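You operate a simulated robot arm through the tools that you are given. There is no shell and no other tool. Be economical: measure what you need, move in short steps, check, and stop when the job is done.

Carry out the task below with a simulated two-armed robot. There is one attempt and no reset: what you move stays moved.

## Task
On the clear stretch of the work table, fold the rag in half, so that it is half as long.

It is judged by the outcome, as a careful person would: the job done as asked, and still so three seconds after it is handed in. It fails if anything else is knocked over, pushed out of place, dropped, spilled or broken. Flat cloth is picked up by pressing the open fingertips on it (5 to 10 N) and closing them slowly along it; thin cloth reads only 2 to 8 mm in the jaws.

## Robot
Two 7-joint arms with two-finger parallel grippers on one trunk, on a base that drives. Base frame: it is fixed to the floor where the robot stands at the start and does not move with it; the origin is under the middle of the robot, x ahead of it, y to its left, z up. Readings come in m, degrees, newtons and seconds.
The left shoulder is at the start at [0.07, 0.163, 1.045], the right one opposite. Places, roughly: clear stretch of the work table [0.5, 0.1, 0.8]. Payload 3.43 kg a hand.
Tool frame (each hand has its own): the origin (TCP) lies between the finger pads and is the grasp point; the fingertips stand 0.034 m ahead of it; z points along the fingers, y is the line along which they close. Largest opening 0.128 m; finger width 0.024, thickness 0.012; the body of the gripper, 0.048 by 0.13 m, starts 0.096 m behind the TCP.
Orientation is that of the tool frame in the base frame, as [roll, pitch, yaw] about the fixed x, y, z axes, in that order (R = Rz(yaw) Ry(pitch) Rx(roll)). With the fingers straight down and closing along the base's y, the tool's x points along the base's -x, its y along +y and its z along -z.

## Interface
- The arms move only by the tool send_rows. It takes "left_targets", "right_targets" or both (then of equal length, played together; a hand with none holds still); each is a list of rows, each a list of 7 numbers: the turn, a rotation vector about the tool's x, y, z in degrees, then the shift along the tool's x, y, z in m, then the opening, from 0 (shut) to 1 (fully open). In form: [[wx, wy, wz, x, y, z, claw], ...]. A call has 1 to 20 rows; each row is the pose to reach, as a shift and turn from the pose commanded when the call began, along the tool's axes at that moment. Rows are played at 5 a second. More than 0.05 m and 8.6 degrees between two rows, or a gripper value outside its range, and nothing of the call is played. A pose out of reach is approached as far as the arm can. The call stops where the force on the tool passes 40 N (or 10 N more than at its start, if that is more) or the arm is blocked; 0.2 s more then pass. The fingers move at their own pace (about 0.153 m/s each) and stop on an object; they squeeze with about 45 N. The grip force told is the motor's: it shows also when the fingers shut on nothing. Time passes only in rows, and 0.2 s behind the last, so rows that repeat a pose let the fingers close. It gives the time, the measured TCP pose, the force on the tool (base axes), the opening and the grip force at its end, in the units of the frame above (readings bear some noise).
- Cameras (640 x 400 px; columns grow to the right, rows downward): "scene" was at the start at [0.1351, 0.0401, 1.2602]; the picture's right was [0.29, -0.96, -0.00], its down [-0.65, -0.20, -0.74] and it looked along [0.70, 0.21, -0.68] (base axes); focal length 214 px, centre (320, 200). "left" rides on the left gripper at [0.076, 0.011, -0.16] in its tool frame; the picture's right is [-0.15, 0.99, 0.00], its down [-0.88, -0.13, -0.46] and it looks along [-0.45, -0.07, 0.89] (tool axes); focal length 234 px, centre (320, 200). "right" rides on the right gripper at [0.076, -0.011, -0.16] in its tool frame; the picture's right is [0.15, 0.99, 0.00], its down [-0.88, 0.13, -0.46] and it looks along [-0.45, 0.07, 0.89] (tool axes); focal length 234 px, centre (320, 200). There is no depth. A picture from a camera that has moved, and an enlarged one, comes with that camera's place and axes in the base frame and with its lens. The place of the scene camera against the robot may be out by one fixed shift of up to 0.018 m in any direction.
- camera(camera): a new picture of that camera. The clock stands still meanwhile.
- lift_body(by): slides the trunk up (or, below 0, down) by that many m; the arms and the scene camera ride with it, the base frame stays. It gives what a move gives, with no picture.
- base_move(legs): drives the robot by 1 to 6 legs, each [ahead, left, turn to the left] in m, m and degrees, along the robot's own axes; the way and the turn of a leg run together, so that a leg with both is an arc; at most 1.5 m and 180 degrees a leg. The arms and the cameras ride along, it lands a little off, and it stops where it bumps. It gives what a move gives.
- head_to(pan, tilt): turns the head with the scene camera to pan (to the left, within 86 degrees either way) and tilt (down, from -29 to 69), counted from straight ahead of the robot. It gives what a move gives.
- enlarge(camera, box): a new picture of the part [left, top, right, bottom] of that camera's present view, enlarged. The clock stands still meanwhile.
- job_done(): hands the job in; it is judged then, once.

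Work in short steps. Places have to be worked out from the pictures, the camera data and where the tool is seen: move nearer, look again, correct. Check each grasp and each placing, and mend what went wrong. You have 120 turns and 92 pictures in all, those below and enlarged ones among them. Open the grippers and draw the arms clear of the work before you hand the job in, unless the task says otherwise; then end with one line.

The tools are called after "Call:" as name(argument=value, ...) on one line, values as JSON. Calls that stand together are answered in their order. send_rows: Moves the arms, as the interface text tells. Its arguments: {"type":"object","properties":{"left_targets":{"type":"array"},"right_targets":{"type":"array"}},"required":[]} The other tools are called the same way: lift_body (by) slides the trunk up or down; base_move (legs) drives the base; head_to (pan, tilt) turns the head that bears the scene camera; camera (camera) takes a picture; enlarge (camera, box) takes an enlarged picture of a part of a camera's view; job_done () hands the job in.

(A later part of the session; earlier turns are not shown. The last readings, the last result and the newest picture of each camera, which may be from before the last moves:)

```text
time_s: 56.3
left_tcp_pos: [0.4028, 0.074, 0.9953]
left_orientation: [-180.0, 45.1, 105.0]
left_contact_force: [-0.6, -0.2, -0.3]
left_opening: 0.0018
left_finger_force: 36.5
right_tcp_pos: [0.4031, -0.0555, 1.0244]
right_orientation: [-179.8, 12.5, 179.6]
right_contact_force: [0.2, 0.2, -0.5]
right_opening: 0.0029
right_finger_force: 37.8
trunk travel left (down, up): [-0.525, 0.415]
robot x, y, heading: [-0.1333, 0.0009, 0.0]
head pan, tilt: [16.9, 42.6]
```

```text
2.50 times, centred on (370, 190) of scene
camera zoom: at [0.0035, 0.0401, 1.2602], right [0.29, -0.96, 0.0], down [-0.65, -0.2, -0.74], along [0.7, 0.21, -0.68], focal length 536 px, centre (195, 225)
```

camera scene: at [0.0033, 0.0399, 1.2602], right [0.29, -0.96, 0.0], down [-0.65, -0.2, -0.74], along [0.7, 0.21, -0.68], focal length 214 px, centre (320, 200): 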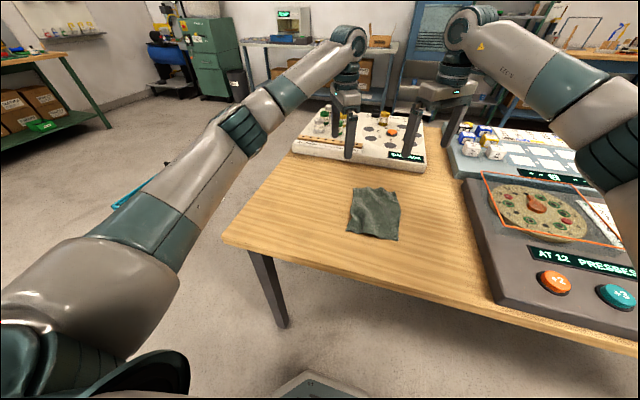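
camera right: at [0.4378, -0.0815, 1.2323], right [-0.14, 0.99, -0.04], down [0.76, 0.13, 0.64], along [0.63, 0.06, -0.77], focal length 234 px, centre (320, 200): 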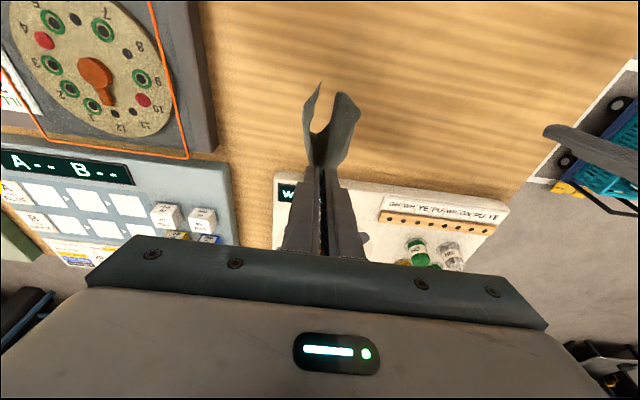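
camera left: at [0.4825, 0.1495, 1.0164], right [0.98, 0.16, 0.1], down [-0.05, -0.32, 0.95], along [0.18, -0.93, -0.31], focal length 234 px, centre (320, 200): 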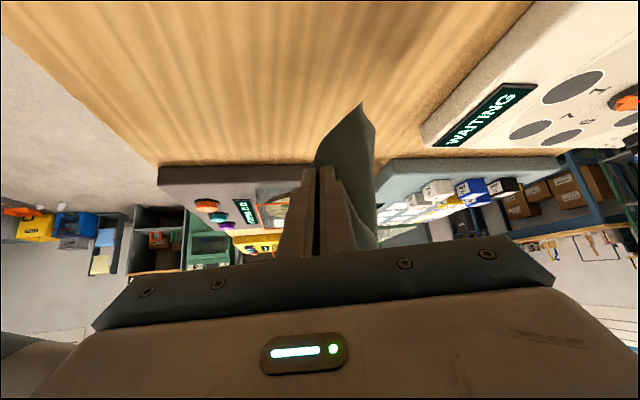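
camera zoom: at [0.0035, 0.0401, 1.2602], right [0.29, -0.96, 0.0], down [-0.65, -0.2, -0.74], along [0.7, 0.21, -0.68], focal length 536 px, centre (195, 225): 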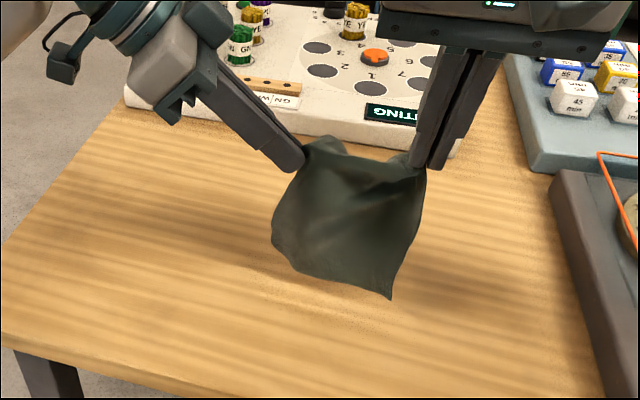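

Nearly level now. I lay the rag down: near edge first at x≈0.40, then sweep both hands forward while lowering, stopping ~4 cm above the table.

Call:
send_rows(left_targets=[[0, 0, 0, 0.0141, 0, 0.0141, 0], [0, 0, 0, 0.0283, 0, 0.0283, 0], [0, 0, 0, 0.0352, 0.0193, 0.0426, 0], [0, 0, 0, 0.0412, 0.0435, 0.0578, 0], [0, 0, 0, 0.0473, 0.0676, 0.0729, 0], [0, 0, 0, 0.0533, 0.0918, 0.0881, 0], [0, 0, 0, 0.0593, 0.1159, 0.1033, 0], [0, 0, 0, 0.0627, 0.1352, 0.114, 0], [0, 0, 0, 0.0636, 0.1497, 0.1203, 0]], right_targets=[[0, 0, 0, 0.0044, 0, 0.0195, 0], [0, 0, 0, 0.0088, 0, 0.039, 0], [0, 0, 0, -0.0063, 0, 0.063, 0], [0, 0, 0, -0.0263, 0, 0.088, 0], [0, 0, 0, -0.0463, 0, 0.113, 0], [0, 0, 0, -0.0663, 0, 0.138, 0], [0, 0, 0, -0.0863, 0, 0.163, 0], [0, 0, 0, -0.1036, 0, 0.1772, 0], [0, 0, 0, -0.1179, 0, 0.1825, 0]])

Call:
enlarge(camera="scene", box=[280, 120, 460, 250])

```text
time_s: 58.3
left_tcp_pos: [0.558, 0.0728, 0.8642]
left_orientation: [-179.9, 45.1, 104.9]
left_contact_force: [-0.7, -0.5, -0.4]
left_opening: 0.0018
left_finger_force: 36.5
right_tcp_pos: [0.5568, -0.0568, 0.8704]
right_orientation: [-179.7, 12.6, 179.6]
right_contact_force: [0.7, -0.3, 0.0]
right_opening: 0.0026
right_finger_force: 37.5
trunk travel left (down, up): [-0.525, 0.415]
robot x, y, heading: [-0.1346, 0.0002, -0.0]
head pan, tilt: [16.9, 42.6]
```

```text
3.08 times, centred on (370, 185) of scene
camera zoom: at [0.0039, 0.0403, 1.2602], right [0.29, -0.96, 0.0], down [-0.65, -0.2, -0.74], along [0.7, 0.21, -0.68], focal length 660 px, centre (166, 246)
```

zoom: 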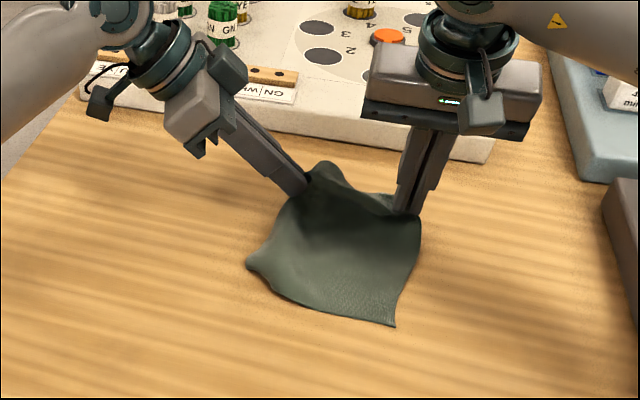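

Laying down well. Lower both to the table while easing back 1 cm, then open slowly.

Call:
send_rows(left_targets=[[0, 0, 0, 0.0106, 0, 0.0106, 0], [0, 0, 0, 0.0165, -0.0048, 0.0146, 0], [0, 0, 0, 0.0216, -0.0097, 0.018, 0], [0, 0, 0, 0.0216, -0.0097, 0.018, 0.08], [0, 0, 0, 0.0216, -0.0097, 0.018, 0.16], [0, 0, 0, 0.0216, -0.0097, 0.018, 0.22], [0, 0, 0, 0.0216, -0.0097, 0.018, 0.22], [0, 0, 0, 0.0216, -0.0097, 0, 0.22], [0, 0, 0, 0.0216, -0.0097, -0.03, 0.22], [0, 0, 0, 0.0216, -0.0097, -0.07, 0.22], [0, 0, 0, 0.0216, -0.0097, -0.11, 0.22]], right_targets=[[0, 0, 0, 0.0035, 0, 0.0156, 0], [0, 0, 0, 0.0102, 0, 0.0223, 0], [0, 0, 0, 0.0166, 0, 0.0281, 0], [0, 0, 0, 0.0166, 0, 0.0281, 0.08], [0, 0, 0, 0.0166, 0, 0.0281, 0.16], [0, 0, 0, 0.0166, 0, 0.0281, 0.22], [0, 0, 0, 0.0166, 0, 0.0281, 0.22], [0, 0, 0, 0.0166, 0, 0.01, 0.22], [0, 0, 0, 0.0166, -0.01, -0.02, 0.22], [0, 0, 0, 0.0166, -0.04, -0.06, 0.22], [0, 0, 0, 0.0166, -0.08, -0.09, 0.22]])

Call:
enlarge(camera="scene", box=[290, 130, 450, 250])

```text
time_s: 60.7
left_tcp_pos: [0.5237, 0.1636, 0.9303]
left_orientation: [180.0, 45.0, 104.8]
left_contact_force: [0.2, 0.4, 0.4]
left_opening: 0.0282
left_finger_force: 0.1
right_tcp_pos: [0.5185, -0.1356, 0.9591]
right_orientation: [-179.8, 12.8, 179.7]
right_contact_force: [-0.6, -0.3, 0.4]
right_opening: 0.0283
right_finger_force: 0.0
trunk travel left (down, up): [-0.525, 0.415]
robot x, y, heading: [-0.1297, 0.0003, 0.2]
head pan, tilt: [16.9, 42.6]
```

```text
3.33 times, centred on (370, 190) of scene
camera zoom: at [0.0021, 0.0392, 1.2603], right [0.29, -0.96, 0.0], down [-0.65, -0.2, -0.74], along [0.71, 0.21, -0.68], focal length 715 px, centre (153, 233)
```

zoom: 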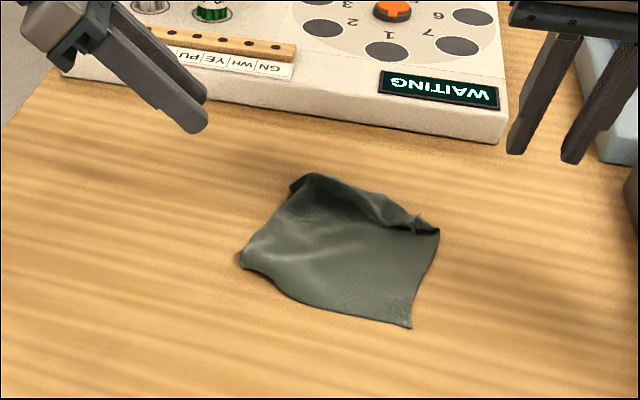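

The rag is laid nearly open; zoom on its far edge to see whether the hem is tucked.

Call:
enlarge(camera="scene", box=[340, 165, 410, 220])

Call:
camera(camera="left")

```text
7.27 times, centred on (375, 192) of scene
camera zoom: at [0.0021, 0.0392, 1.2603], right [0.29, -0.96, 0.0], down [-0.65, -0.2, -0.74], along [0.71, 0.21, -0.68], focal length 1560 px, centre (-80, 254)
```

zoom: 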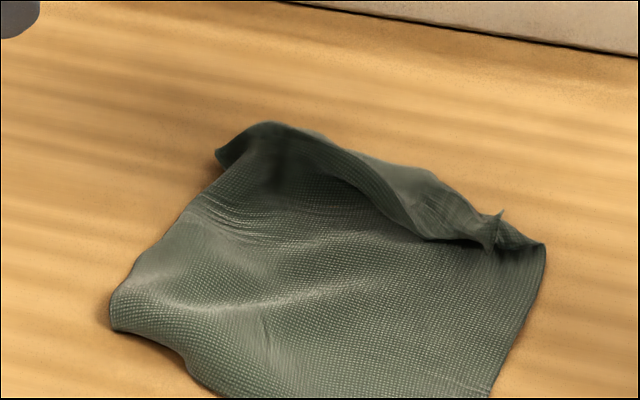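

```text
24 pictures are left
camera left: at [0.491, 0.3257, 0.9882], right [0.98, 0.16, 0.1], down [-0.05, -0.32, 0.94], along [0.18, -0.93, -0.31], focal length 234 px, centre (320, 200)
```

left: 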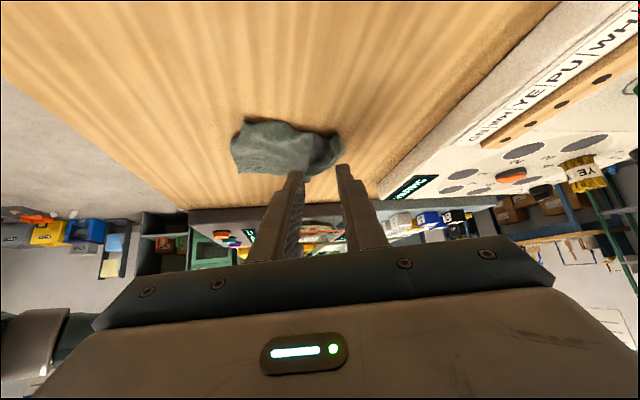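

The far hem is still partly curled, but the near edge is flat and free. New plan: grip both near corners at the very edge, lift so the far hem unrolls by gravity, lay the far half down, then fold the near half over it. Stage both hands over the near corners NL≈(0.466,0.094), NR≈(0.429,−0.056).

Call:
send_rows(left_targets=[[0, 4.3, 0, -0.0007, -0.0103, 0.008, 0.25], [0, 8.6, 0, -0.0015, -0.0207, 0.018, 0.25], [0, 12.9, 0, -0.0022, -0.031, 0.03, 0.25], [0, 17.2, 0, -0.003, -0.0413, 0.042, 0.25], [0, 21.5, 0, -0.0037, -0.0517, 0.054, 0.25], [0, 25.8, 0, -0.0045, -0.062, 0.065, 0.25], [0, 30, 0, -0.0052, -0.0723, 0.0759, 0.25], [0, 30, 0, -0.0052, -0.0723, 0.0759, 0.25]], right_targets=[[-1.7, 0, -7.7, 0.0138, 0.0128, 0.006, 0.25], [-3.4, 0, -15.3, 0.0277, 0.0256, 0.014, 0.25], [-5.1, 0, -23, 0.0415, 0.0384, 0.022, 0.25], [-6.9, 0, -30.7, 0.0554, 0.0512, 0.031, 0.25], [-8.6, 0, -38.4, 0.0692, 0.064, 0.04, 0.25], [-10.3, 0, -46, 0.083, 0.0768, 0.05, 0.25], [-12, 0, -53.7, 0.0969, 0.0896, 0.0592, 0.25], [-12, 0, -53.7, 0.0969, 0.0896, 0.0592, 0.25]])

Call:
camera(camera="left")

Call:
camera(camera="right")

```text
time_s: 62.5
left_tcp_pos: [0.4693, 0.088, 0.876]
left_orientation: [-179.9, 15.0, 105.1]
left_contact_force: [0.3, -0.1, 0.0]
left_opening: 0.032
left_finger_force: 0.2
right_tcp_pos: [0.4394, -0.0451, 0.8749]
right_orientation: [-179.9, 12.4, -125.2]
right_contact_force: [0.4, -0.2, -0.3]
right_opening: 0.0321
right_finger_force: 0.0
trunk travel left (down, up): [-0.525, 0.415]
robot x, y, heading: [-0.1315, 0.0015, 0.2]
head pan, tilt: [16.9, 42.6]
```

```text
23 pictures are left
camera left: at [0.4495, 0.2016, 1.0102], right [0.99, 0.12, 0.04], down [0.06, -0.74, 0.67], along [0.11, -0.66, -0.74], focal length 234 px, centre (320, 200)
```

left: 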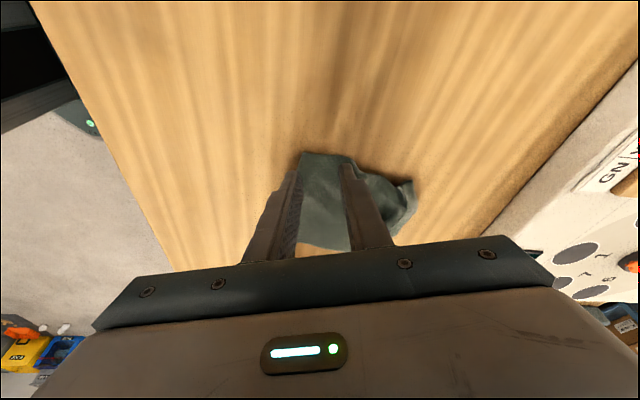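

```text
22 pictures are left
camera right: at [0.3852, -0.1409, 1.0163], right [-0.89, 0.45, -0.03], down [0.33, 0.7, 0.63], along [0.31, 0.55, -0.77], focal length 234 px, centre (320, 200)
```

right: 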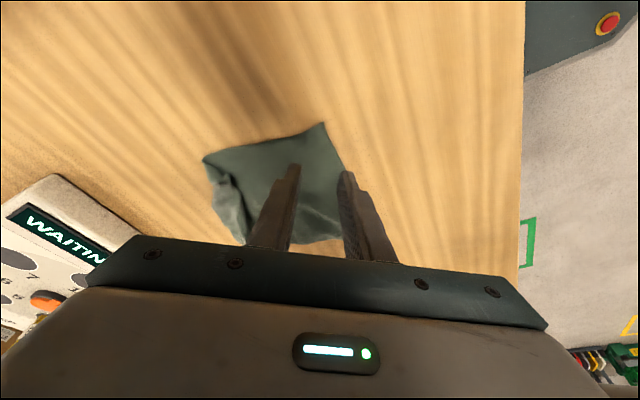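

Refined near edge: x≈0.425 at the right, 0.456 at the left corner. I shift both hands so the outer fingers fall just off the edge and lower to near contact.

Call:
send_rows(left_targets=[[0, 0, 0, -0.001, -0.0076, 0.0003, 0.25], [0, 0, 0, 0.0042, -0.0076, 0.0196, 0.25], [0, 0, 0, 0.0068, -0.0076, 0.0293, 0.25], [0, 0, 0, 0.0083, -0.0076, 0.0351, 0.25], [0, 0, 0, 0.0083, -0.0076, 0.0351, 0.25]], right_targets=[[0, 0, 0, 0.012, 0.0036, -0.0026, 0.25], [0, 0, 0, 0.0163, 0.0036, 0.017, 0.25], [0, 0, 0, 0.0184, 0.0036, 0.0267, 0.25], [0, 0, 0, 0.0195, 0.0036, 0.0316, 0.25], [0, 0, 0, 0.0195, 0.0036, 0.0316, 0.25]])

Call:
camera(camera="left")

Call:
camera(camera="right")

```text
time_s: 63.7
left_tcp_pos: [0.463, 0.0843, 0.8407]
left_orientation: [180.0, 15.1, 105.0]
left_contact_force: [-0.1, 0.4, 0.0]
left_opening: 0.0321
left_finger_force: 0.1
right_tcp_pos: [0.4291, -0.0538, 0.8402]
right_orientation: [-179.8, 12.4, -125.3]
right_contact_force: [0.0, 0.6, -0.2]
right_opening: 0.0321
right_finger_force: 0.2
trunk travel left (down, up): [-0.525, 0.415]
robot x, y, heading: [-0.1288, -0.0016, 0.0]
head pan, tilt: [16.9, 42.6]
```

```text
21 pictures are left
camera left: at [0.4426, 0.198, 0.9736], right [0.99, 0.12, 0.04], down [0.06, -0.74, 0.67], along [0.11, -0.66, -0.74], focal length 234 px, centre (320, 200)
```

left: 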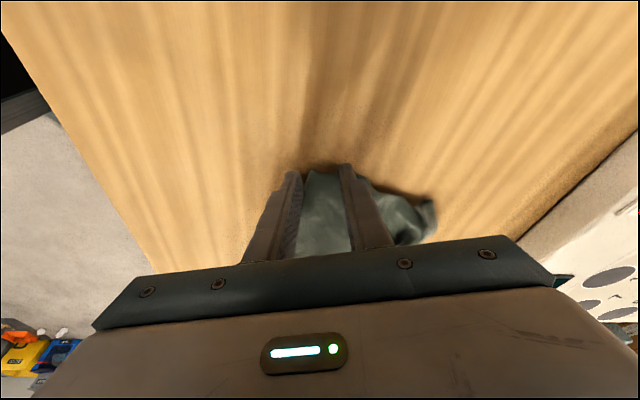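

```text
20 pictures are left
camera right: at [0.3757, -0.1489, 0.9812], right [-0.89, 0.46, -0.03], down [0.33, 0.7, 0.63], along [0.31, 0.55, -0.77], focal length 234 px, centre (320, 200)
```

right: 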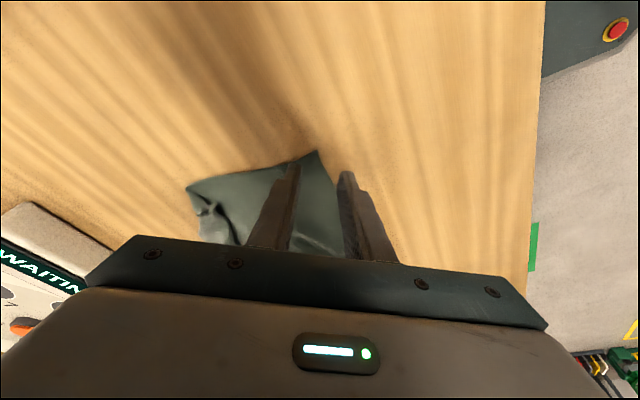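

Right placement is ideal. Shift the left hand inward 8 mm and press both down gently.

Call:
send_rows(left_targets=[[0, 0, 0, -0.0077, 0, 0.002, 0.25], [0, 0, 0, -0.007, 0, 0.0045, 0.25], [0, 0, 0, -0.0067, 0, 0.0057, 0.25], [0, 0, 0, -0.0067, 0, 0.0057, 0.25]], right_targets=[[0, 0, 0, 0, 0, 0, 0.25], [0, 0, 0, 0.0006, 0, 0.0025, 0.25], [0, 0, 0, 0.0008, 0, 0.0037, 0.25], [0, 0, 0, 0.0008, 0, 0.0037, 0.25]])

```text
time_s: 64.7
left_tcp_pos: [0.4647, 0.0771, 0.8365]
left_orientation: [-180.0, 15.1, 105.1]
left_contact_force: [-0.3, -0.1, 0.7]
left_opening: 0.0318
left_finger_force: 0.1
right_tcp_pos: [0.4305, -0.054, 0.8371]
right_orientation: [-179.8, 12.4, -125.3]
right_contact_force: [0.7, 0.1, 0.7]
right_opening: 0.0319
right_finger_force: 0.1
trunk travel left (down, up): [-0.525, 0.415]
robot x, y, heading: [-0.1289, 0.0008, 0.1]
head pan, tilt: [16.9, 42.6]
```

Call:
send_rows(left_targets=[[0, 0, 0, 0.0003, 0, 0.001, 0.25], [0, 0, 0, 0.0004, 0, 0.0016, 0.25]], right_targets=[[0, 0, 0, 0.0002, 0, 0.001, 0.25], [0, 0, 0, 0.0004, 0, 0.0016, 0.25]])

```text
time_s: 65.3
left_tcp_pos: [0.4639, 0.078, 0.8357]
left_orientation: [-180.0, 15.0, 105.0]
left_contact_force: [-0.3, 0.7, 1.1]
left_opening: 0.0321
left_finger_force: 0.0
right_tcp_pos: [0.4299, -0.0529, 0.8375]
right_orientation: [-179.8, 12.4, -125.3]
right_contact_force: [0.1, -0.4, 7.7]
right_opening: 0.0322
right_finger_force: 0.4
trunk travel left (down, up): [-0.525, 0.415]
robot x, y, heading: [-0.1346, -0.002, -0.1]
head pan, tilt: [16.9, 42.6]
```

Right presses with 7.7 N; lower the left a bit more.

Call:
send_rows(left_targets=[[0, 0, 0, 0.0003, 0, 0.001, 0.25], [0, 0, 0, 0.0004, 0, 0.0016, 0.25]])

```text
time_s: 65.9
left_tcp_pos: [0.4636, 0.078, 0.8364]
left_orientation: [179.8, 15.3, 105.0]
left_contact_force: [1.1, 2.1, 14.9]
left_opening: 0.0311
left_finger_force: 0.1
right_tcp_pos: [0.429, -0.0531, 0.8364]
right_orientation: [-179.7, 12.4, -125.3]
right_contact_force: [2.0, -0.1, 6.4]
right_opening: 0.0328
right_finger_force: 0.7
trunk travel left (down, up): [-0.525, 0.415]
robot x, y, heading: [-0.1309, 0.0039, -0.3]
head pan, tilt: [16.9, 42.6]
```

Ease the left by 0.6 mm and close both slowly.

Call:
send_rows(left_targets=[[0, 0, 0, 0, 0, -0.0006, 0.25], [0, 0, 0, 0, 0, -0.0006, 0.23], [0, 0, 0, 0, 0, -0.0006, 0.21], [0, 0, 0, 0, 0, -0.0006, 0.19], [0, 0, 0, 0, 0, -0.0006, 0.17], [0, 0, 0, 0, 0, -0.0006, 0.15], [0, 0, 0, 0, 0, -0.0006, 0.13], [0, 0, 0, 0, 0, -0.0006, 0.11], [0, 0, 0, 0, 0, -0.0006, 0.09], [0, 0, 0, 0, 0, -0.0006, 0.07], [0, 0, 0, 0, 0, -0.0006, 0.05], [0, 0, 0, 0, 0, -0.0006, 0.03], [0, 0, 0, 0, 0, -0.0006, 0], [0, 0, 0, 0, 0, -0.0006, 0]], right_targets=[[0, 0, 0, 0, 0, 0, 0.25], [0, 0, 0, 0, 0, 0, 0.23], [0, 0, 0, 0, 0, 0, 0.21], [0, 0, 0, 0, 0, 0, 0.19], [0, 0, 0, 0, 0, 0, 0.17], [0, 0, 0, 0, 0, 0, 0.15], [0, 0, 0, 0, 0, 0, 0.13], [0, 0, 0, 0, 0, 0, 0.11], [0, 0, 0, 0, 0, 0, 0.09], [0, 0, 0, 0, 0, 0, 0.07], [0, 0, 0, 0, 0, 0, 0.05], [0, 0, 0, 0, 0, 0, 0.03], [0, 0, 0, 0, 0, 0, 0], [0, 0, 0, 0, 0, 0, 0]])

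```text
time_s: 68.9
left_tcp_pos: [0.4632, 0.0783, 0.8361]
left_orientation: [179.9, 15.1, 105.0]
left_contact_force: [-11.3, 0.2, 13.6]
left_opening: 0.0024
left_finger_force: 37.2
right_tcp_pos: [0.4281, -0.054, 0.8371]
right_orientation: [-179.6, 12.5, -125.3]
right_contact_force: [-0.4, 0.6, 2.7]
right_opening: 0.0002
right_finger_force: 32.8
trunk travel left (down, up): [-0.525, 0.415]
robot x, y, heading: [-0.1315, 0.0018, 0.0]
head pan, tilt: [16.9, 42.6]
```

Left holds (2.4 mm); right closed on nothing. Look at the right, after lifting it slightly and reopening.

Call:
send_rows(right_targets=[[0, 0, 0, -0.001, 0, -0.006, 0], [0, 0, 0, -0.001, 0, -0.006, 0.15], [0, 0, 0, -0.001, 0, -0.006, 0.28], [0, 0, 0, -0.001, 0, -0.006, 0.28]])

Call:
enlarge(camera="right", box=[180, 110, 420, 260])

```text
time_s: 69.9
left_tcp_pos: [0.4623, 0.077, 0.8364]
left_orientation: [179.9, 15.1, 105.0]
left_contact_force: [-11.8, 1.0, 14.3]
left_opening: 0.0023
left_finger_force: 37.3
right_tcp_pos: [0.4284, -0.0539, 0.8436]
right_orientation: [-179.7, 12.5, -125.4]
right_contact_force: [0.0, 0.0, -1.1]
right_opening: 0.0356
right_finger_force: 0.0
trunk travel left (down, up): [-0.525, 0.415]
robot x, y, heading: [-0.1315, -0.0005, 0.0]
head pan, tilt: [16.9, 42.6]
```

```text
2.67 times, centred on (300, 185) of right
camera zoom: at [0.3736, -0.1484, 0.9837], right [-0.89, 0.46, -0.04], down [0.33, 0.7, 0.64], along [0.32, 0.55, -0.77], focal length 624 px, centre (373, 240)
```

zoom: 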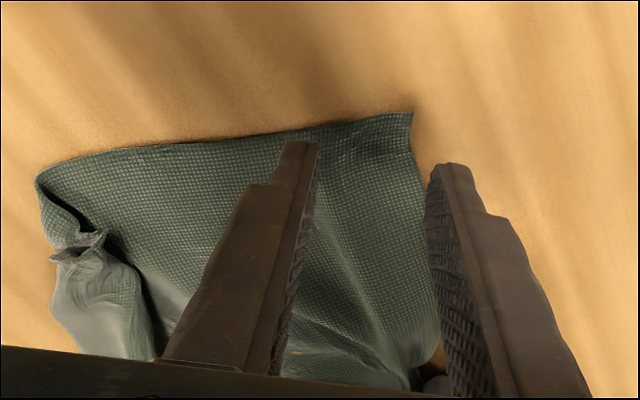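

The right edge lies just inside the outer finger; shift 9 mm further onto the cloth and press more firmly.

Call:
send_rows(right_targets=[[0, 0, 0, 0, -0.009, 0, 0.28], [0, 0, 0, 0.001, -0.009, 0.0055, 0.28], [0, 0, 0, 0.0013, -0.009, 0.0072, 0.28], [0, 0, 0, 0.0013, -0.009, 0.0075, 0.28]])

```text
time_s: 70.9
left_tcp_pos: [0.4632, 0.078, 0.8367]
left_orientation: [179.9, 15.1, 104.9]
left_contact_force: [-8.1, -0.8, 11.2]
left_opening: 0.0027
left_finger_force: 37.1
right_tcp_pos: [0.4363, -0.0597, 0.8379]
right_orientation: [-179.7, 12.6, -125.3]
right_contact_force: [-0.7, 1.4, 8.4]
right_opening: 0.0363
right_finger_force: 0.3
trunk travel left (down, up): [-0.525, 0.415]
robot x, y, heading: [-0.1303, 0.0009, 0.1]
head pan, tilt: [16.9, 42.6]
```

Call:
send_rows(right_targets=[[0, 0, 0, 0, 0, 0.0003, 0.26], [0, 0, 0, 0, 0, 0.0003, 0.24], [0, 0, 0, 0, 0, 0.0003, 0.22], [0, 0, 0, 0, 0, 0.0003, 0.2], [0, 0, 0, 0, 0, 0.0003, 0.18], [0, 0, 0, 0, 0, 0.0003, 0.16], [0, 0, 0, 0, 0, 0.0003, 0.14], [0, 0, 0, 0, 0, 0.0003, 0.12], [0, 0, 0, 0, 0, 0.0003, 0.1], [0, 0, 0, 0, 0, 0.0003, 0.08], [0, 0, 0, 0, 0, 0.0003, 0.06], [0, 0, 0, 0, 0, 0.0003, 0.04], [0, 0, 0, 0, 0, 0.0003, 0.02], [0, 0, 0, 0, 0, 0.0003, 0], [0, 0, 0, 0, 0, 0.0003, 0]])

```text
time_s: 74.1
left_tcp_pos: [0.4618, 0.078, 0.8353]
left_orientation: [179.9, 15.1, 104.9]
left_contact_force: [0.4, 0.1, -0.4]
left_opening: 0.0024
left_finger_force: 37.5
right_tcp_pos: [0.4354, -0.0584, 0.8371]
right_orientation: [-179.7, 12.5, -125.3]
right_contact_force: [-4.7, 3.0, 33.7]
right_opening: 0.0023
right_finger_force: 36.5
trunk travel left (down, up): [-0.525, 0.415]
robot x, y, heading: [-0.1288, 0.0033, 0.1]
head pan, tilt: [16.9, 42.6]
```

Both hands now hold the near corners. Lift the rag 21 cm, moving forward to x≈0.50, so the far hem hangs and unrolls.

Call:
send_rows(left_targets=[[0, 0, 0, -0.0067, 0.0038, -0.0199, 0], [0, 0, 0, -0.0134, 0.0076, -0.0399, 0], [0, 0, 0, -0.0202, 0.0113, -0.0598, 0], [0, 0, 0, -0.0269, 0.0151, -0.0798, 0], [0, 0, 0, -0.0336, 0.0189, -0.0997, 0], [0, 0, 0, -0.0403, 0.0227, -0.1196, 0], [0, 0, 0, -0.047, 0.0265, -0.1396, 0], [0, 0, 0, -0.0538, 0.0302, -0.1595, 0], [0, 0, 0, -0.0605, 0.034, -0.1795, 0], [0, 0, 0, -0.0672, 0.0378, -0.1994, 0], [0, 0, 0, -0.0672, 0.0378, -0.1994, 0]], right_targets=[[0, 0, 0, -0.0079, -0.0049, -0.0198, 0], [0, 0, 0, -0.0158, -0.0098, -0.0396, 0], [0, 0, 0, -0.0236, -0.0147, -0.0593, 0], [0, 0, 0, -0.0315, -0.0196, -0.0791, 0], [0, 0, 0, -0.0394, -0.0246, -0.0989, 0], [0, 0, 0, -0.0473, -0.0295, -0.1187, 0], [0, 0, 0, -0.0552, -0.0344, -0.1385, 0], [0, 0, 0, -0.063, -0.0393, -0.1582, 0], [0, 0, 0, -0.0709, -0.0442, -0.178, 0], [0, 0, 0, -0.0788, -0.0491, -0.1978, 0], [0, 0, 0, -0.0788, -0.0491, -0.1978, 0]])

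Call:
enlarge(camera="scene", box=[280, 90, 480, 230])

```text
time_s: 76.5
left_tcp_pos: [0.5049, 0.0747, 1.0423]
left_orientation: [-179.8, 15.0, 105.0]
left_contact_force: [0.0, -0.8, -0.3]
left_opening: 0.0024
left_finger_force: 36.8
right_tcp_pos: [0.4984, -0.0566, 1.0447]
right_orientation: [-179.9, 12.4, -125.4]
right_contact_force: [0.1, 0.7, 0.5]
right_opening: 0.0022
right_finger_force: 37.6
trunk travel left (down, up): [-0.525, 0.415]
robot x, y, heading: [-0.1317, 0.0001, -0.2]
head pan, tilt: [16.9, 42.6]
```

```text
2.86 times, centred on (380, 160) of scene
camera zoom: at [0.0039, 0.0402, 1.2602], right [0.29, -0.96, 0.0], down [-0.65, -0.2, -0.74], along [0.7, 0.21, -0.68], focal length 613 px, centre (149, 314)
```

zoom: 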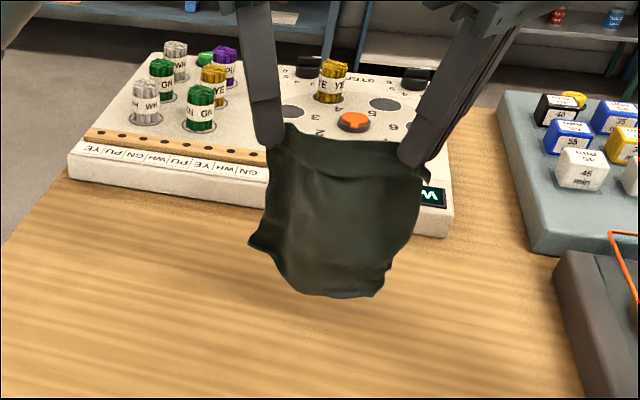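

It hangs from the near edge, but the bottom looks ~4–5 cm short. Check from the left hand camera.

Call:
camera(camera="left")

Call:
enlarge(camera="scene", box=[350, 125, 430, 200])

```text
17 pictures are left
camera left: at [0.4864, 0.1883, 1.1754], right [0.99, 0.12, 0.04], down [0.06, -0.74, 0.67], along [0.11, -0.66, -0.74], focal length 234 px, centre (320, 200)
```

left: 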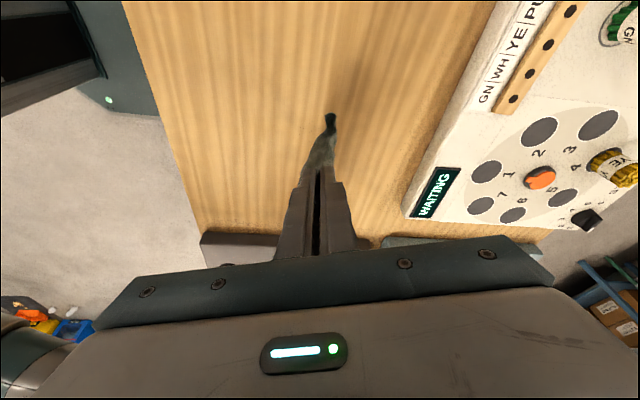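

```text
5.33 times, centred on (390, 162) of scene
camera zoom: at [0.0039, 0.0402, 1.2602], right [0.29, -0.96, 0.0], down [-0.65, -0.2, -0.74], along [0.7, 0.21, -0.68], focal length 1144 px, centre (-53, 400)
```

zoom: 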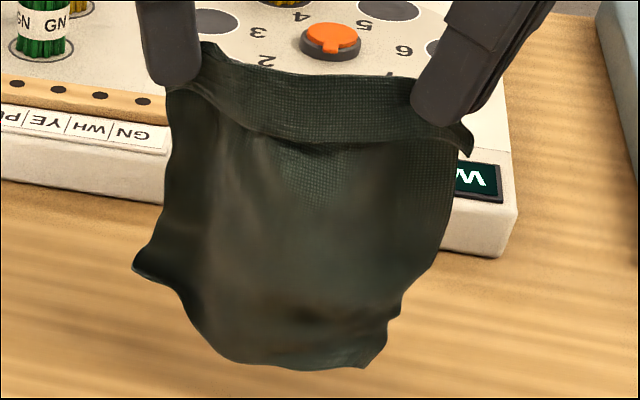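

The sheet is open except the bottom-left corner tucked behind (+x face). Dragging it forward over the table with that face down should stroke the tuck out. First carry it back to x≈0.36, then lower while starting forward.

Call:
send_rows(left_targets=[[0, 0, 0, 0.0058, -0.0222, -0.0015, 0], [0, 0, 0, 0.0118, -0.0454, -0.0031, 0], [0, 0, 0, 0.0175, -0.0676, -0.0047, 0], [0, 0, 0, 0.0233, -0.0898, -0.0062, 0], [0, 0, 0, 0.0293, -0.113, -0.0078, 0], [0, 0, 0, 0.035, -0.1352, -0.0094, 0], [0, 0, 0, 0.035, -0.1352, -0.0094, 0], [0, 0, 0, 0.039, -0.1304, 0.0103, 0], [0, 0, 0, 0.0429, -0.1256, 0.0299, 0], [0, 0, 0, 0.0442, -0.1159, 0.0451, 0], [0, 0, 0, 0.0456, -0.1063, 0.0602, 0], [0, 0, 0, 0.047, -0.0966, 0.0754, 0], [0, 0, 0, 0.0459, -0.0821, 0.0861, 0]], right_targets=[[0, 0, 0, 0.0129, 0.0188, -0.0028, 0], [0, 0, 0, 0.0264, 0.0385, -0.0058, 0], [0, 0, 0, 0.0393, 0.0573, -0.0086, 0], [0, 0, 0, 0.0522, 0.0762, -0.0115, 0], [0, 0, 0, 0.0656, 0.0958, -0.0144, 0], [0, 0, 0, 0.0785, 0.1147, -0.0173, 0], [0, 0, 0, 0.0785, 0.1147, -0.0173, 0], [0, 0, 0, 0.08, 0.1106, 0.0028, 0], [0, 0, 0, 0.0815, 0.1065, 0.0231, 0], [0, 0, 0, 0.0791, 0.0983, 0.0389, 0], [0, 0, 0, 0.0768, 0.0901, 0.0548, 0], [0, 0, 0, 0.0744, 0.0819, 0.0707, 0], [0, 0, 0, 0.0681, 0.0696, 0.0823, 0]])

Call:
camera(camera="scene")

```text
time_s: 79.3
left_tcp_pos: [0.4202, 0.0744, 0.9487]
left_orientation: [-179.9, 15.0, 105.1]
left_contact_force: [0.2, 0.0, -0.4]
left_opening: 0.0024
left_finger_force: 37.6
right_tcp_pos: [0.414, -0.0579, 0.9484]
right_orientation: [-179.9, 12.4, -125.4]
right_contact_force: [-0.6, 0.8, -0.8]
right_opening: 0.0022
right_finger_force: 36.7
trunk travel left (down, up): [-0.525, 0.415]
robot x, y, heading: [-0.1306, 0.0018, -0.2]
head pan, tilt: [16.9, 42.6]
```

```text
15 pictures are left
camera scene: at [0.0042, 0.0402, 1.2602], right [0.29, -0.96, 0.0], down [-0.65, -0.2, -0.74], along [0.7, 0.21, -0.68], focal length 214 px, centre (320, 200)
```

scene: 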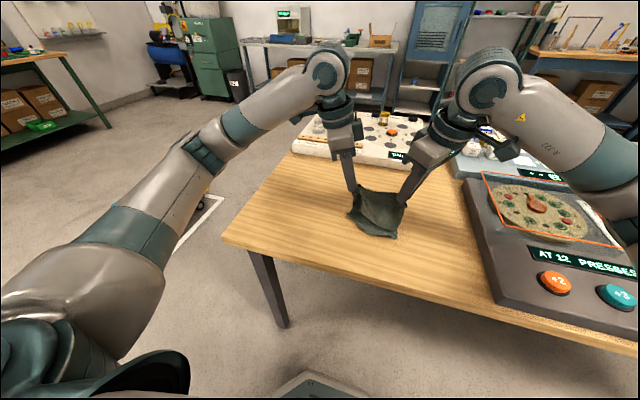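

The trailing part is on the table. Drag forward and lay it out, stopping with the hands ~4 cm up.

Call:
send_rows(left_targets=[[0, 0, 0, -0.0037, 0.0193, 0.0061, 0], [0, 0, 0, -0.0074, 0.0386, 0.0124, 0], [0, 0, 0, -0.0111, 0.058, 0.0185, 0], [0, 0, 0, -0.0135, 0.0773, 0.0296, 0], [0, 0, 0, -0.0146, 0.0966, 0.0453, 0], [0, 0, 0, -0.0158, 0.1159, 0.0611, 0], [0, 0, 0, -0.0174, 0.1352, 0.0751, 0], [0, 0, 0, -0.0181, 0.1449, 0.0825, 0]], right_targets=[[0.3, 0, 1.5, -0.0101, -0.0164, 0.0074, 0], [0.6, 0, 2.9, -0.0203, -0.0328, 0.0147, 0], [1, 0, 4.4, -0.0304, -0.0491, 0.0221, 0], [1.3, 0, 5.9, -0.0395, -0.0655, 0.0343, 0], [1.6, 0, 7.3, -0.0475, -0.0819, 0.0514, 0], [2, 0, 8.8, -0.0555, -0.0983, 0.0685, 0], [2.3, 0, 10.2, -0.0639, -0.1147, 0.0837, 0], [2.6, 0, 11.7, -0.068, -0.1229, 0.0918, 0]])

Call:
enlarge(camera="scene", box=[310, 140, 430, 230])

```text
time_s: 81.1
left_tcp_pos: [0.5702, 0.0748, 0.8747]
left_orientation: [-180.0, 15.1, 105.0]
left_contact_force: [0.8, -0.5, -0.3]
left_opening: 0.0022
left_finger_force: 36.8
right_tcp_pos: [0.5614, -0.0582, 0.8748]
right_orientation: [-179.8, 12.6, -137.4]
right_contact_force: [-0.2, 0.0, 0.2]
right_opening: 0.0026
right_finger_force: 37.0
trunk travel left (down, up): [-0.525, 0.415]
robot x, y, heading: [-0.1308, -0.0016, 0.2]
head pan, tilt: [16.9, 42.6]
```

```text
4.44 times, centred on (370, 185) of scene
camera zoom: at [0.0036, 0.0402, 1.2602], right [0.29, -0.96, 0.0], down [-0.65, -0.2, -0.74], along [0.7, 0.21, -0.68], focal length 953 px, centre (98, 267)
```

zoom: 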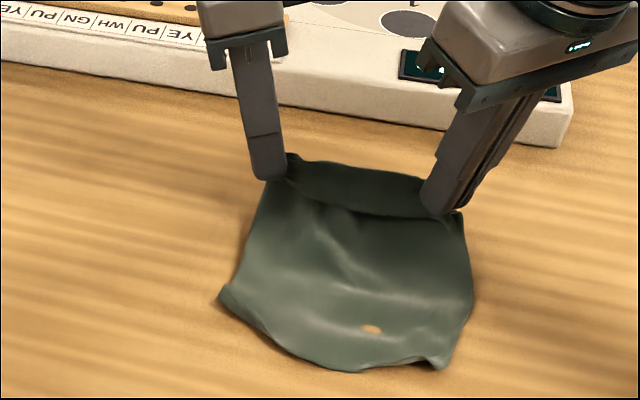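

Nearly flat now; the left trailing corner seems still tucked under a little. I drag the sheet 5 cm to the right (−y), which strokes that tuck outward.

Call:
send_rows(left_targets=[[0, 0, 0, -0.0093, -0.0026, 0.0025, 0], [0, 0, 0, -0.0187, -0.0052, 0.005, 0], [0, 0, 0, -0.028, -0.0078, 0.0075, 0], [0, 0, 0, -0.0374, -0.0104, 0.01, 0], [0, 0, 0, -0.0467, -0.013, 0.0125, 0], [0, 0, 0, -0.0467, -0.013, 0.0125, 0]], right_targets=[[0, 0, 0, 0.0066, -0.0074, -0.0015, 0], [0, 0, 0, 0.0132, -0.0147, -0.0029, 0], [0, 0, 0, 0.0199, -0.0221, -0.0044, 0], [0, 0, 0, 0.0265, -0.0294, -0.0058, 0], [0, 0, 0, 0.0331, -0.0368, -0.0073, 0], [0, 0, 0, 0.0331, -0.0368, -0.0073, 0]])

Call:
enlarge(camera="scene", box=[320, 140, 440, 230])

```text
time_s: 82.5
left_tcp_pos: [0.5692, 0.0266, 0.8725]
left_orientation: [-179.9, 15.0, 104.9]
left_contact_force: [-0.3, 0.7, -0.1]
left_opening: 0.0024
left_finger_force: 36.9
right_tcp_pos: [0.5623, -0.1102, 0.875]
right_orientation: [-179.8, 12.4, -137.2]
right_contact_force: [-0.4, -1.3, 0.2]
right_opening: 0.0022
right_finger_force: 36.8
trunk travel left (down, up): [-0.525, 0.415]
robot x, y, heading: [-0.1353, -0.0006, 0.3]
head pan, tilt: [16.9, 42.6]
```

```text
4.44 times, centred on (380, 185) of scene
camera zoom: at [0.0034, 0.0406, 1.2602], right [0.29, -0.96, 0.0], down [-0.65, -0.2, -0.74], along [0.7, 0.21, -0.68], focal length 953 px, centre (53, 267)
```

zoom: 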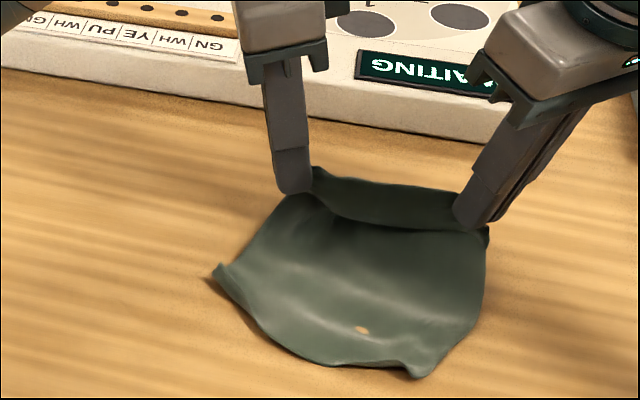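

The trailing edge measures full width (~0.144), so it is not tucked, only skewed. I set the hands down and release gently to see how the cloth relaxes.

Call:
send_rows(left_targets=[[0, 0, 0, 0.0026, 0.01, 0.0105, 0], [0, 0, 0, 0.0052, 0.015, 0.0202, 0], [0, 0, 0, 0.0086, 0.015, 0.033, 0], [0, 0, 0, 0.0086, 0.015, 0.033, 0.06], [0, 0, 0, 0.0086, 0.015, 0.033, 0.12], [0, 0, 0, 0.0086, 0.015, 0.033, 0.2], [0, 0, 0, 0.0086, 0.015, 0.033, 0.26], [0, 0, 0, 0.0086, 0.015, 0.033, 0.26], [0, 0, 0, 0.006, 0.015, 0.02, 0.26], [0, 0, 0, 0, 0.015, -0.02, 0.26], [0, 0, 0, 0.02, 0.015, -0.06, 0.26], [0, 0, 0, 0.06, 0.015, -0.09, 0.26]], right_targets=[[0, 0, 0, -0.003, -0.007, 0.0105, 0], [0, 0, 0, -0.003, -0.0105, 0.0205, 0], [0, 0, 0, 0, -0.0105, 0.0335, 0], [0, 0, 0, 0, -0.0105, 0.0335, 0.06], [0, 0, 0, 0, -0.0105, 0.0335, 0.12], [0, 0, 0, 0, -0.0105, 0.0335, 0.2], [0, 0, 0, 0, -0.0105, 0.0335, 0.26], [0, 0, 0, 0, -0.0105, 0.0335, 0.26], [0, 0, 0, -0.003, -0.0105, 0.02, 0.26], [0, 0, 0, -0.008, -0.0105, -0.02, 0.26], [0, 0, 0, 0, -0.03, -0.06, 0.26], [0, 0, 0, 0, -0.07, -0.09, 0.26]])

Call:
enlarge(camera="scene", box=[330, 150, 430, 225])

```text
time_s: 85.1
left_tcp_pos: [0.5631, 0.1087, 0.9472]
left_orientation: [180.0, 15.2, 105.0]
left_contact_force: [-0.4, -0.5, 0.3]
left_opening: 0.0335
left_finger_force: 0.0
right_tcp_pos: [0.5896, -0.1644, 0.9574]
right_orientation: [-179.7, 12.4, -137.2]
right_contact_force: [1.2, 0.0, 1.0]
right_opening: 0.0334
right_finger_force: 0.1
right hand out of reach, approached as far as the arm can: row 12
trunk travel left (down, up): [-0.525, 0.415]
robot x, y, heading: [-0.1284, -0.0007, 0.3]
head pan, tilt: [16.9, 42.6]
```

```text
5.33 times, centred on (380, 188) of scene
camera zoom: at [0.0026, 0.0418, 1.2602], right [0.29, -0.96, 0.0], down [-0.65, -0.2, -0.74], along [0.7, 0.21, -0.68], focal length 1144 px, centre (0, 267)
```

zoom: 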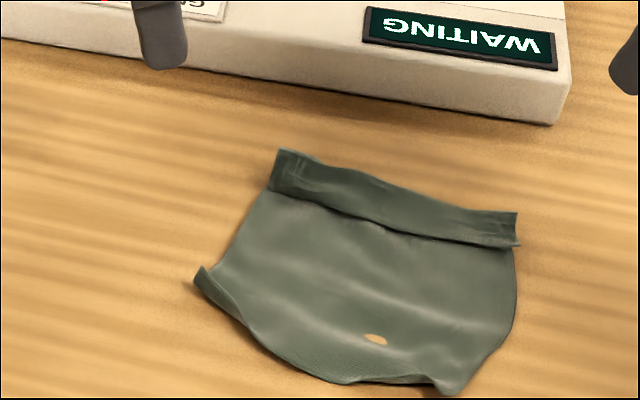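

The picture is clear now: the sheet is flat with a ~3 cm hem turned back on top along the far side (free edge x≈0.588, fold x≈0.61). I'll flip it out by sweeping closed fingertips lightly forward (+x) against its free edge. Stage both hands behind it, just above the cloth.

Call:
send_rows(left_targets=[[0, 0, 0, -0.018, -0.0064, 0.02, 0], [0, 0, 0, -0.036, -0.0127, 0.04, 0], [0, 0, 0, -0.055, -0.0191, 0.06, 0], [0, 0, 0, -0.055, -0.0191, 0.08, 0], [0, 0, 0, -0.055, -0.0191, 0.1, 0], [0, 0, 0, -0.055, -0.0191, 0.1152, 0]], right_targets=[[1.7, 0, 7.5, -0.0024, 0.025, 0.02, 0], [3.3, 0, 14.9, -0.0047, 0.0505, 0.04, 0], [5, 0, 22.4, -0.0071, 0.0758, 0.06, 0], [5, 0, 22.4, -0.0071, 0.0758, 0.08, 0], [5, 0, 22.4, -0.0071, 0.0758, 0.1, 0], [5, 0, 22.4, -0.0071, 0.0758, 0.1116, 0]])

```text
time_s: 86.5
left_tcp_pos: [0.5664, 0.022, 0.8471]
left_orientation: [-179.9, 15.0, 105.0]
left_contact_force: [0.6, 0.0, -0.8]
left_opening: 0.0
left_finger_force: 32.3
right_tcp_pos: [0.5614, -0.0898, 0.847]
right_orientation: [-179.7, 12.5, -160.3]
right_contact_force: [0.1, 0.6, -0.4]
right_opening: 0.0
right_finger_force: 33.0
trunk travel left (down, up): [-0.525, 0.415]
robot x, y, heading: [-0.1275, -0.0009, -0.0]
head pan, tilt: [16.9, 42.6]
```

Lower to just touching and sweep forward 7 cm, rising slightly at the end.

Call:
send_rows(left_targets=[[0, 0, 0, 0.0022, 0, 0.0082, 0], [0, 0, 0, -0.0008, 0.0116, 0.009, 0], [0, 0, 0, -0.0038, 0.0232, 0.0098, 0], [0, 0, 0, -0.0072, 0.0348, 0.0092, 0], [0, 0, 0, -0.0107, 0.0464, 0.008, 0], [0, 0, 0, -0.0142, 0.058, 0.0069, 0], [0, 0, 0, -0.018, 0.0696, 0.0048, 0]], right_targets=[[0, 0, 0, 0.0018, 0, 0.0083, 0], [0, 0, 0, -0.0092, -0.004, 0.0107, 0], [0, 0, 0, -0.0202, -0.0081, 0.0132, 0], [0, 0, 0, -0.0315, -0.0121, 0.0141, 0], [0, 0, 0, -0.043, -0.0162, 0.0146, 0], [0, 0, 0, -0.0545, -0.0202, 0.0151, 0], [0, 0, 0, -0.0661, -0.0243, 0.0146, 0]])

Call:
enlarge(camera="scene", box=[330, 140, 430, 225])

```text
time_s: 88.1
left_tcp_pos: [0.6379, 0.0215, 0.8478]
left_orientation: [-179.9, 15.1, 105.0]
left_contact_force: [-0.5, 0.5, -0.3]
left_opening: 0.0
left_finger_force: 33.1
right_tcp_pos: [0.633, -0.0896, 0.8483]
right_orientation: [-179.9, 12.6, -160.3]
right_contact_force: [0.5, 0.5, 0.5]
right_opening: 0.0
right_finger_force: 32.7
trunk travel left (down, up): [-0.525, 0.415]
robot x, y, heading: [-0.1357, 0.0012, 0.0]
head pan, tilt: [16.9, 42.6]
```

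```text
4.71 times, centred on (380, 182) of scene
camera zoom: at [0.0036, 0.04, 1.2602], right [0.29, -0.96, 0.0], down [-0.65, -0.2, -0.74], along [0.7, 0.21, -0.68], focal length 1009 px, centre (38, 282)
```

zoom: 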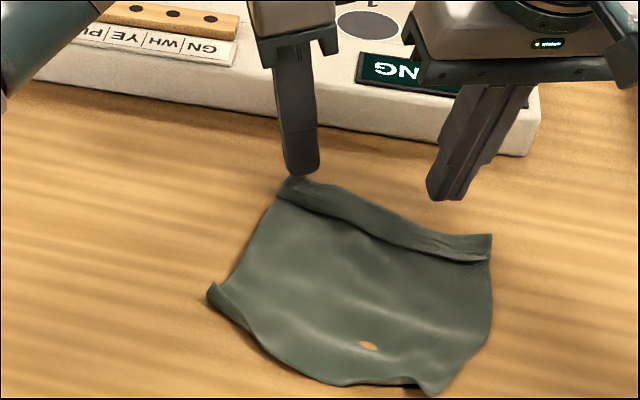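

The sweep passed over the hem without flipping it. Instead I'll press the fingertips lightly on the hem near its free edge and drag forward so the fold unrolls; first position them there.

Call:
send_rows(left_targets=[[0, 0, 0, -0.0052, 0, -0.0193, 0], [0, 0, 0, -0.0006, -0.0179, -0.0205, 0], [0, 0, 0, 0.0041, -0.0357, -0.0218, 0], [0, 0, 0, 0.0093, -0.0357, -0.0025, 0], [0, 0, 0, 0.0108, -0.0357, 0.0033, 0], [0, 0, 0, 0.0115, -0.0357, 0.0057, 0]], right_targets=[[0, 0, 0, -0.0043, 0, -0.0195, 0], [0, 0, 0, 0.0196, 0.0088, -0.0248, 0], [0, 0, 0, 0.0434, 0.0175, -0.0301, 0], [0, 0, 0, 0.0477, 0.0175, -0.0106, 0], [0, 0, 0, 0.049, 0.0175, -0.0047, 0], [0, 0, 0, 0.0495, 0.0175, -0.0023, 0]])

```text
time_s: 89.5
left_tcp_pos: [0.6024, 0.0227, 0.8411]
left_orientation: [-179.9, 15.1, 105.0]
left_contact_force: [-0.6, -0.3, 0.3]
left_opening: 0.0
left_finger_force: 32.6
right_tcp_pos: [0.5817, -0.0884, 0.8391]
right_orientation: [-179.8, 12.5, -160.3]
right_contact_force: [0.0, -1.2, 0.2]
right_opening: 0.0002
right_finger_force: 33.2
trunk travel left (down, up): [-0.525, 0.415]
robot x, y, heading: [-0.1287, 0.003, -0.1]
head pan, tilt: [16.9, 42.6]
```

Call:
send_rows(left_targets=[[0, 0, 0, 0.0004, 0, 0.0014, 0], [0, 0, 0, 0.0007, 0, 0.0027, 0]], right_targets=[[0, 0, 0, 0.0002, 0, 0.001, 0], [0, 0, 0, 0.0004, 0, 0.0018, 0]])

```text
time_s: 90.1
left_tcp_pos: [0.6005, 0.0219, 0.8381]
left_orientation: [180.0, 15.1, 105.0]
left_contact_force: [0.3, 0.6, 0.1]
left_opening: 0.0001
left_finger_force: 33.0
right_tcp_pos: [0.581, -0.0887, 0.8363]
right_orientation: [-179.8, 12.6, -160.2]
right_contact_force: [0.2, 1.1, -0.4]
right_opening: 0.0
right_finger_force: 33.0
trunk travel left (down, up): [-0.525, 0.415]
robot x, y, heading: [-0.1297, 0.0001, -0.2]
head pan, tilt: [16.9, 42.6]
```

Still no contact; lower a bit more.

Call:
send_rows(left_targets=[[0, 0, 0, 0.0003, 0, 0.0011, 0], [0, 0, 0, 0.0006, 0, 0.0022, 0]], right_targets=[[0, 0, 0, 0.0002, 0, 0.0008, 0], [0, 0, 0, 0.0003, 0, 0.0014, 0]])

```text
time_s: 90.7
left_tcp_pos: [0.6001, 0.0223, 0.837]
left_orientation: [179.9, 15.2, 105.0]
left_contact_force: [2.4, -0.5, 6.5]
left_opening: 0.0
left_finger_force: 33.3
right_tcp_pos: [0.5808, -0.089, 0.8367]
right_orientation: [-179.8, 12.7, -160.3]
right_contact_force: [2.0, 1.9, 7.6]
right_opening: 0.0
right_finger_force: 33.4
trunk travel left (down, up): [-0.525, 0.415]
robot x, y, heading: [-0.1312, 0.0023, -0.1]
head pan, tilt: [16.9, 42.6]
```

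Contact ~7 N on both. Drag forward 6.4 cm, then lift.

Call:
send_rows(left_targets=[[0, 0, 0, -0.002, 0.0077, 0.0005, 0], [0, 0, 0, -0.004, 0.0155, 0.0011, 0], [0, 0, 0, -0.006, 0.0232, 0.0016, 0], [0, 0, 0, -0.008, 0.0309, 0.0021, 0], [0, 0, 0, -0.01, 0.0386, 0.0027, 0], [0, 0, 0, -0.012, 0.0464, 0.0032, 0], [0, 0, 0, -0.014, 0.0541, 0.0038, 0], [0, 0, 0, -0.016, 0.0618, 0.0043, 0], [0, 0, 0, -0.02, 0.0618, -0.01, 0], [0, 0, 0, -0.02, 0.0618, -0.04, 0]], right_targets=[[0, 0, 0, -0.0073, -0.0027, 0.0016, 0], [0, 0, 0, -0.0147, -0.0054, 0.0032, 0], [0, 0, 0, -0.022, -0.0081, 0.0049, 0], [0, 0, 0, -0.0294, -0.0108, 0.0065, 0], [0, 0, 0, -0.0367, -0.0135, 0.0081, 0], [0, 0, 0, -0.0441, -0.0162, 0.0097, 0], [0, 0, 0, -0.0514, -0.0189, 0.0114, 0], [0, 0, 0, -0.0588, -0.0216, 0.013, 0], [0, 0, 0, -0.0588, -0.0216, 0, 0], [0, 0, 0, -0.0588, -0.0216, -0.03, 0]])

Call:
enlarge(camera="scene", box=[330, 140, 430, 225])

```text
time_s: 92.9
left_tcp_pos: [0.6636, 0.0303, 0.8791]
left_orientation: [180.0, 15.0, 104.9]
left_contact_force: [-0.7, -0.1, 0.1]
left_opening: 0.0
left_finger_force: 32.8
right_tcp_pos: [0.6364, -0.0929, 0.8797]
right_orientation: [-179.7, 12.6, -160.2]
right_contact_force: [0.2, 0.2, 1.1]
right_opening: 0.0
right_finger_force: 33.1
trunk travel left (down, up): [-0.525, 0.415]
robot x, y, heading: [-0.1321, -0.0029, -0.2]
head pan, tilt: [16.9, 42.6]
```

```text
4.71 times, centred on (380, 182) of scene
camera zoom: at [0.0019, 0.0404, 1.2603], right [0.29, -0.96, 0.0], down [-0.65, -0.2, -0.74], along [0.71, 0.21, -0.68], focal length 1009 px, centre (38, 282)
```

zoom: 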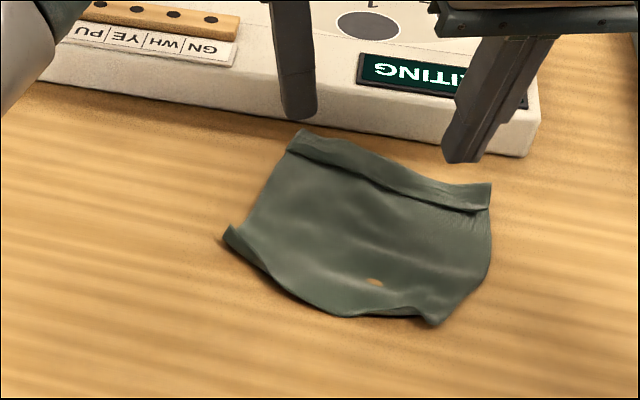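

The whole rag slid forward ~4.5 cm with the hem still turned; cloth slips easily on the table. I'll first press on the sheet behind the hem and slide the rag back toward me, then anchor it with one hand while unrolling with the other.

Call:
send_rows(left_targets=[[0, 0, 0, 0.0083, -0.0319, -0.0022, 0], [0, 0, 0, 0.0165, -0.0638, -0.0044, 0], [0, 0, 0, 0.0243, -0.0638, 0.0246, 0], [0, 0, 0, 0.0269, -0.0638, 0.0342, 0], [0, 0, 0, 0.0278, -0.0638, 0.0378, 0], [0, 0, 0, 0.0278, -0.0638, 0.0378, 0]], right_targets=[[0, 0, 0, 0.0266, 0.0098, -0.0059, 0], [0, 0, 0, 0.0532, 0.0195, -0.0118, 0], [0, 0, 0, 0.0597, 0.0195, 0.0175, 0], [0, 0, 0, 0.0618, 0.0195, 0.0272, 0], [0, 0, 0, 0.0627, 0.0195, 0.031, 0], [0, 0, 0, 0.0627, 0.0195, 0.031, 0]])

```text
time_s: 94.3
left_tcp_pos: [0.5976, 0.0286, 0.8372]
left_orientation: [179.8, 15.1, 105.0]
left_contact_force: [0.1, -0.7, 2.9]
left_opening: 0.0
left_finger_force: 33.3
right_tcp_pos: [0.5785, -0.0933, 0.8373]
right_orientation: [-179.8, 12.7, -160.2]
right_contact_force: [0.5, 0.3, 6.7]
right_opening: 0.0
right_finger_force: 33.1
trunk travel left (down, up): [-0.525, 0.415]
robot x, y, heading: [-0.1301, -0.0001, 0.0]
head pan, tilt: [16.9, 42.6]
```

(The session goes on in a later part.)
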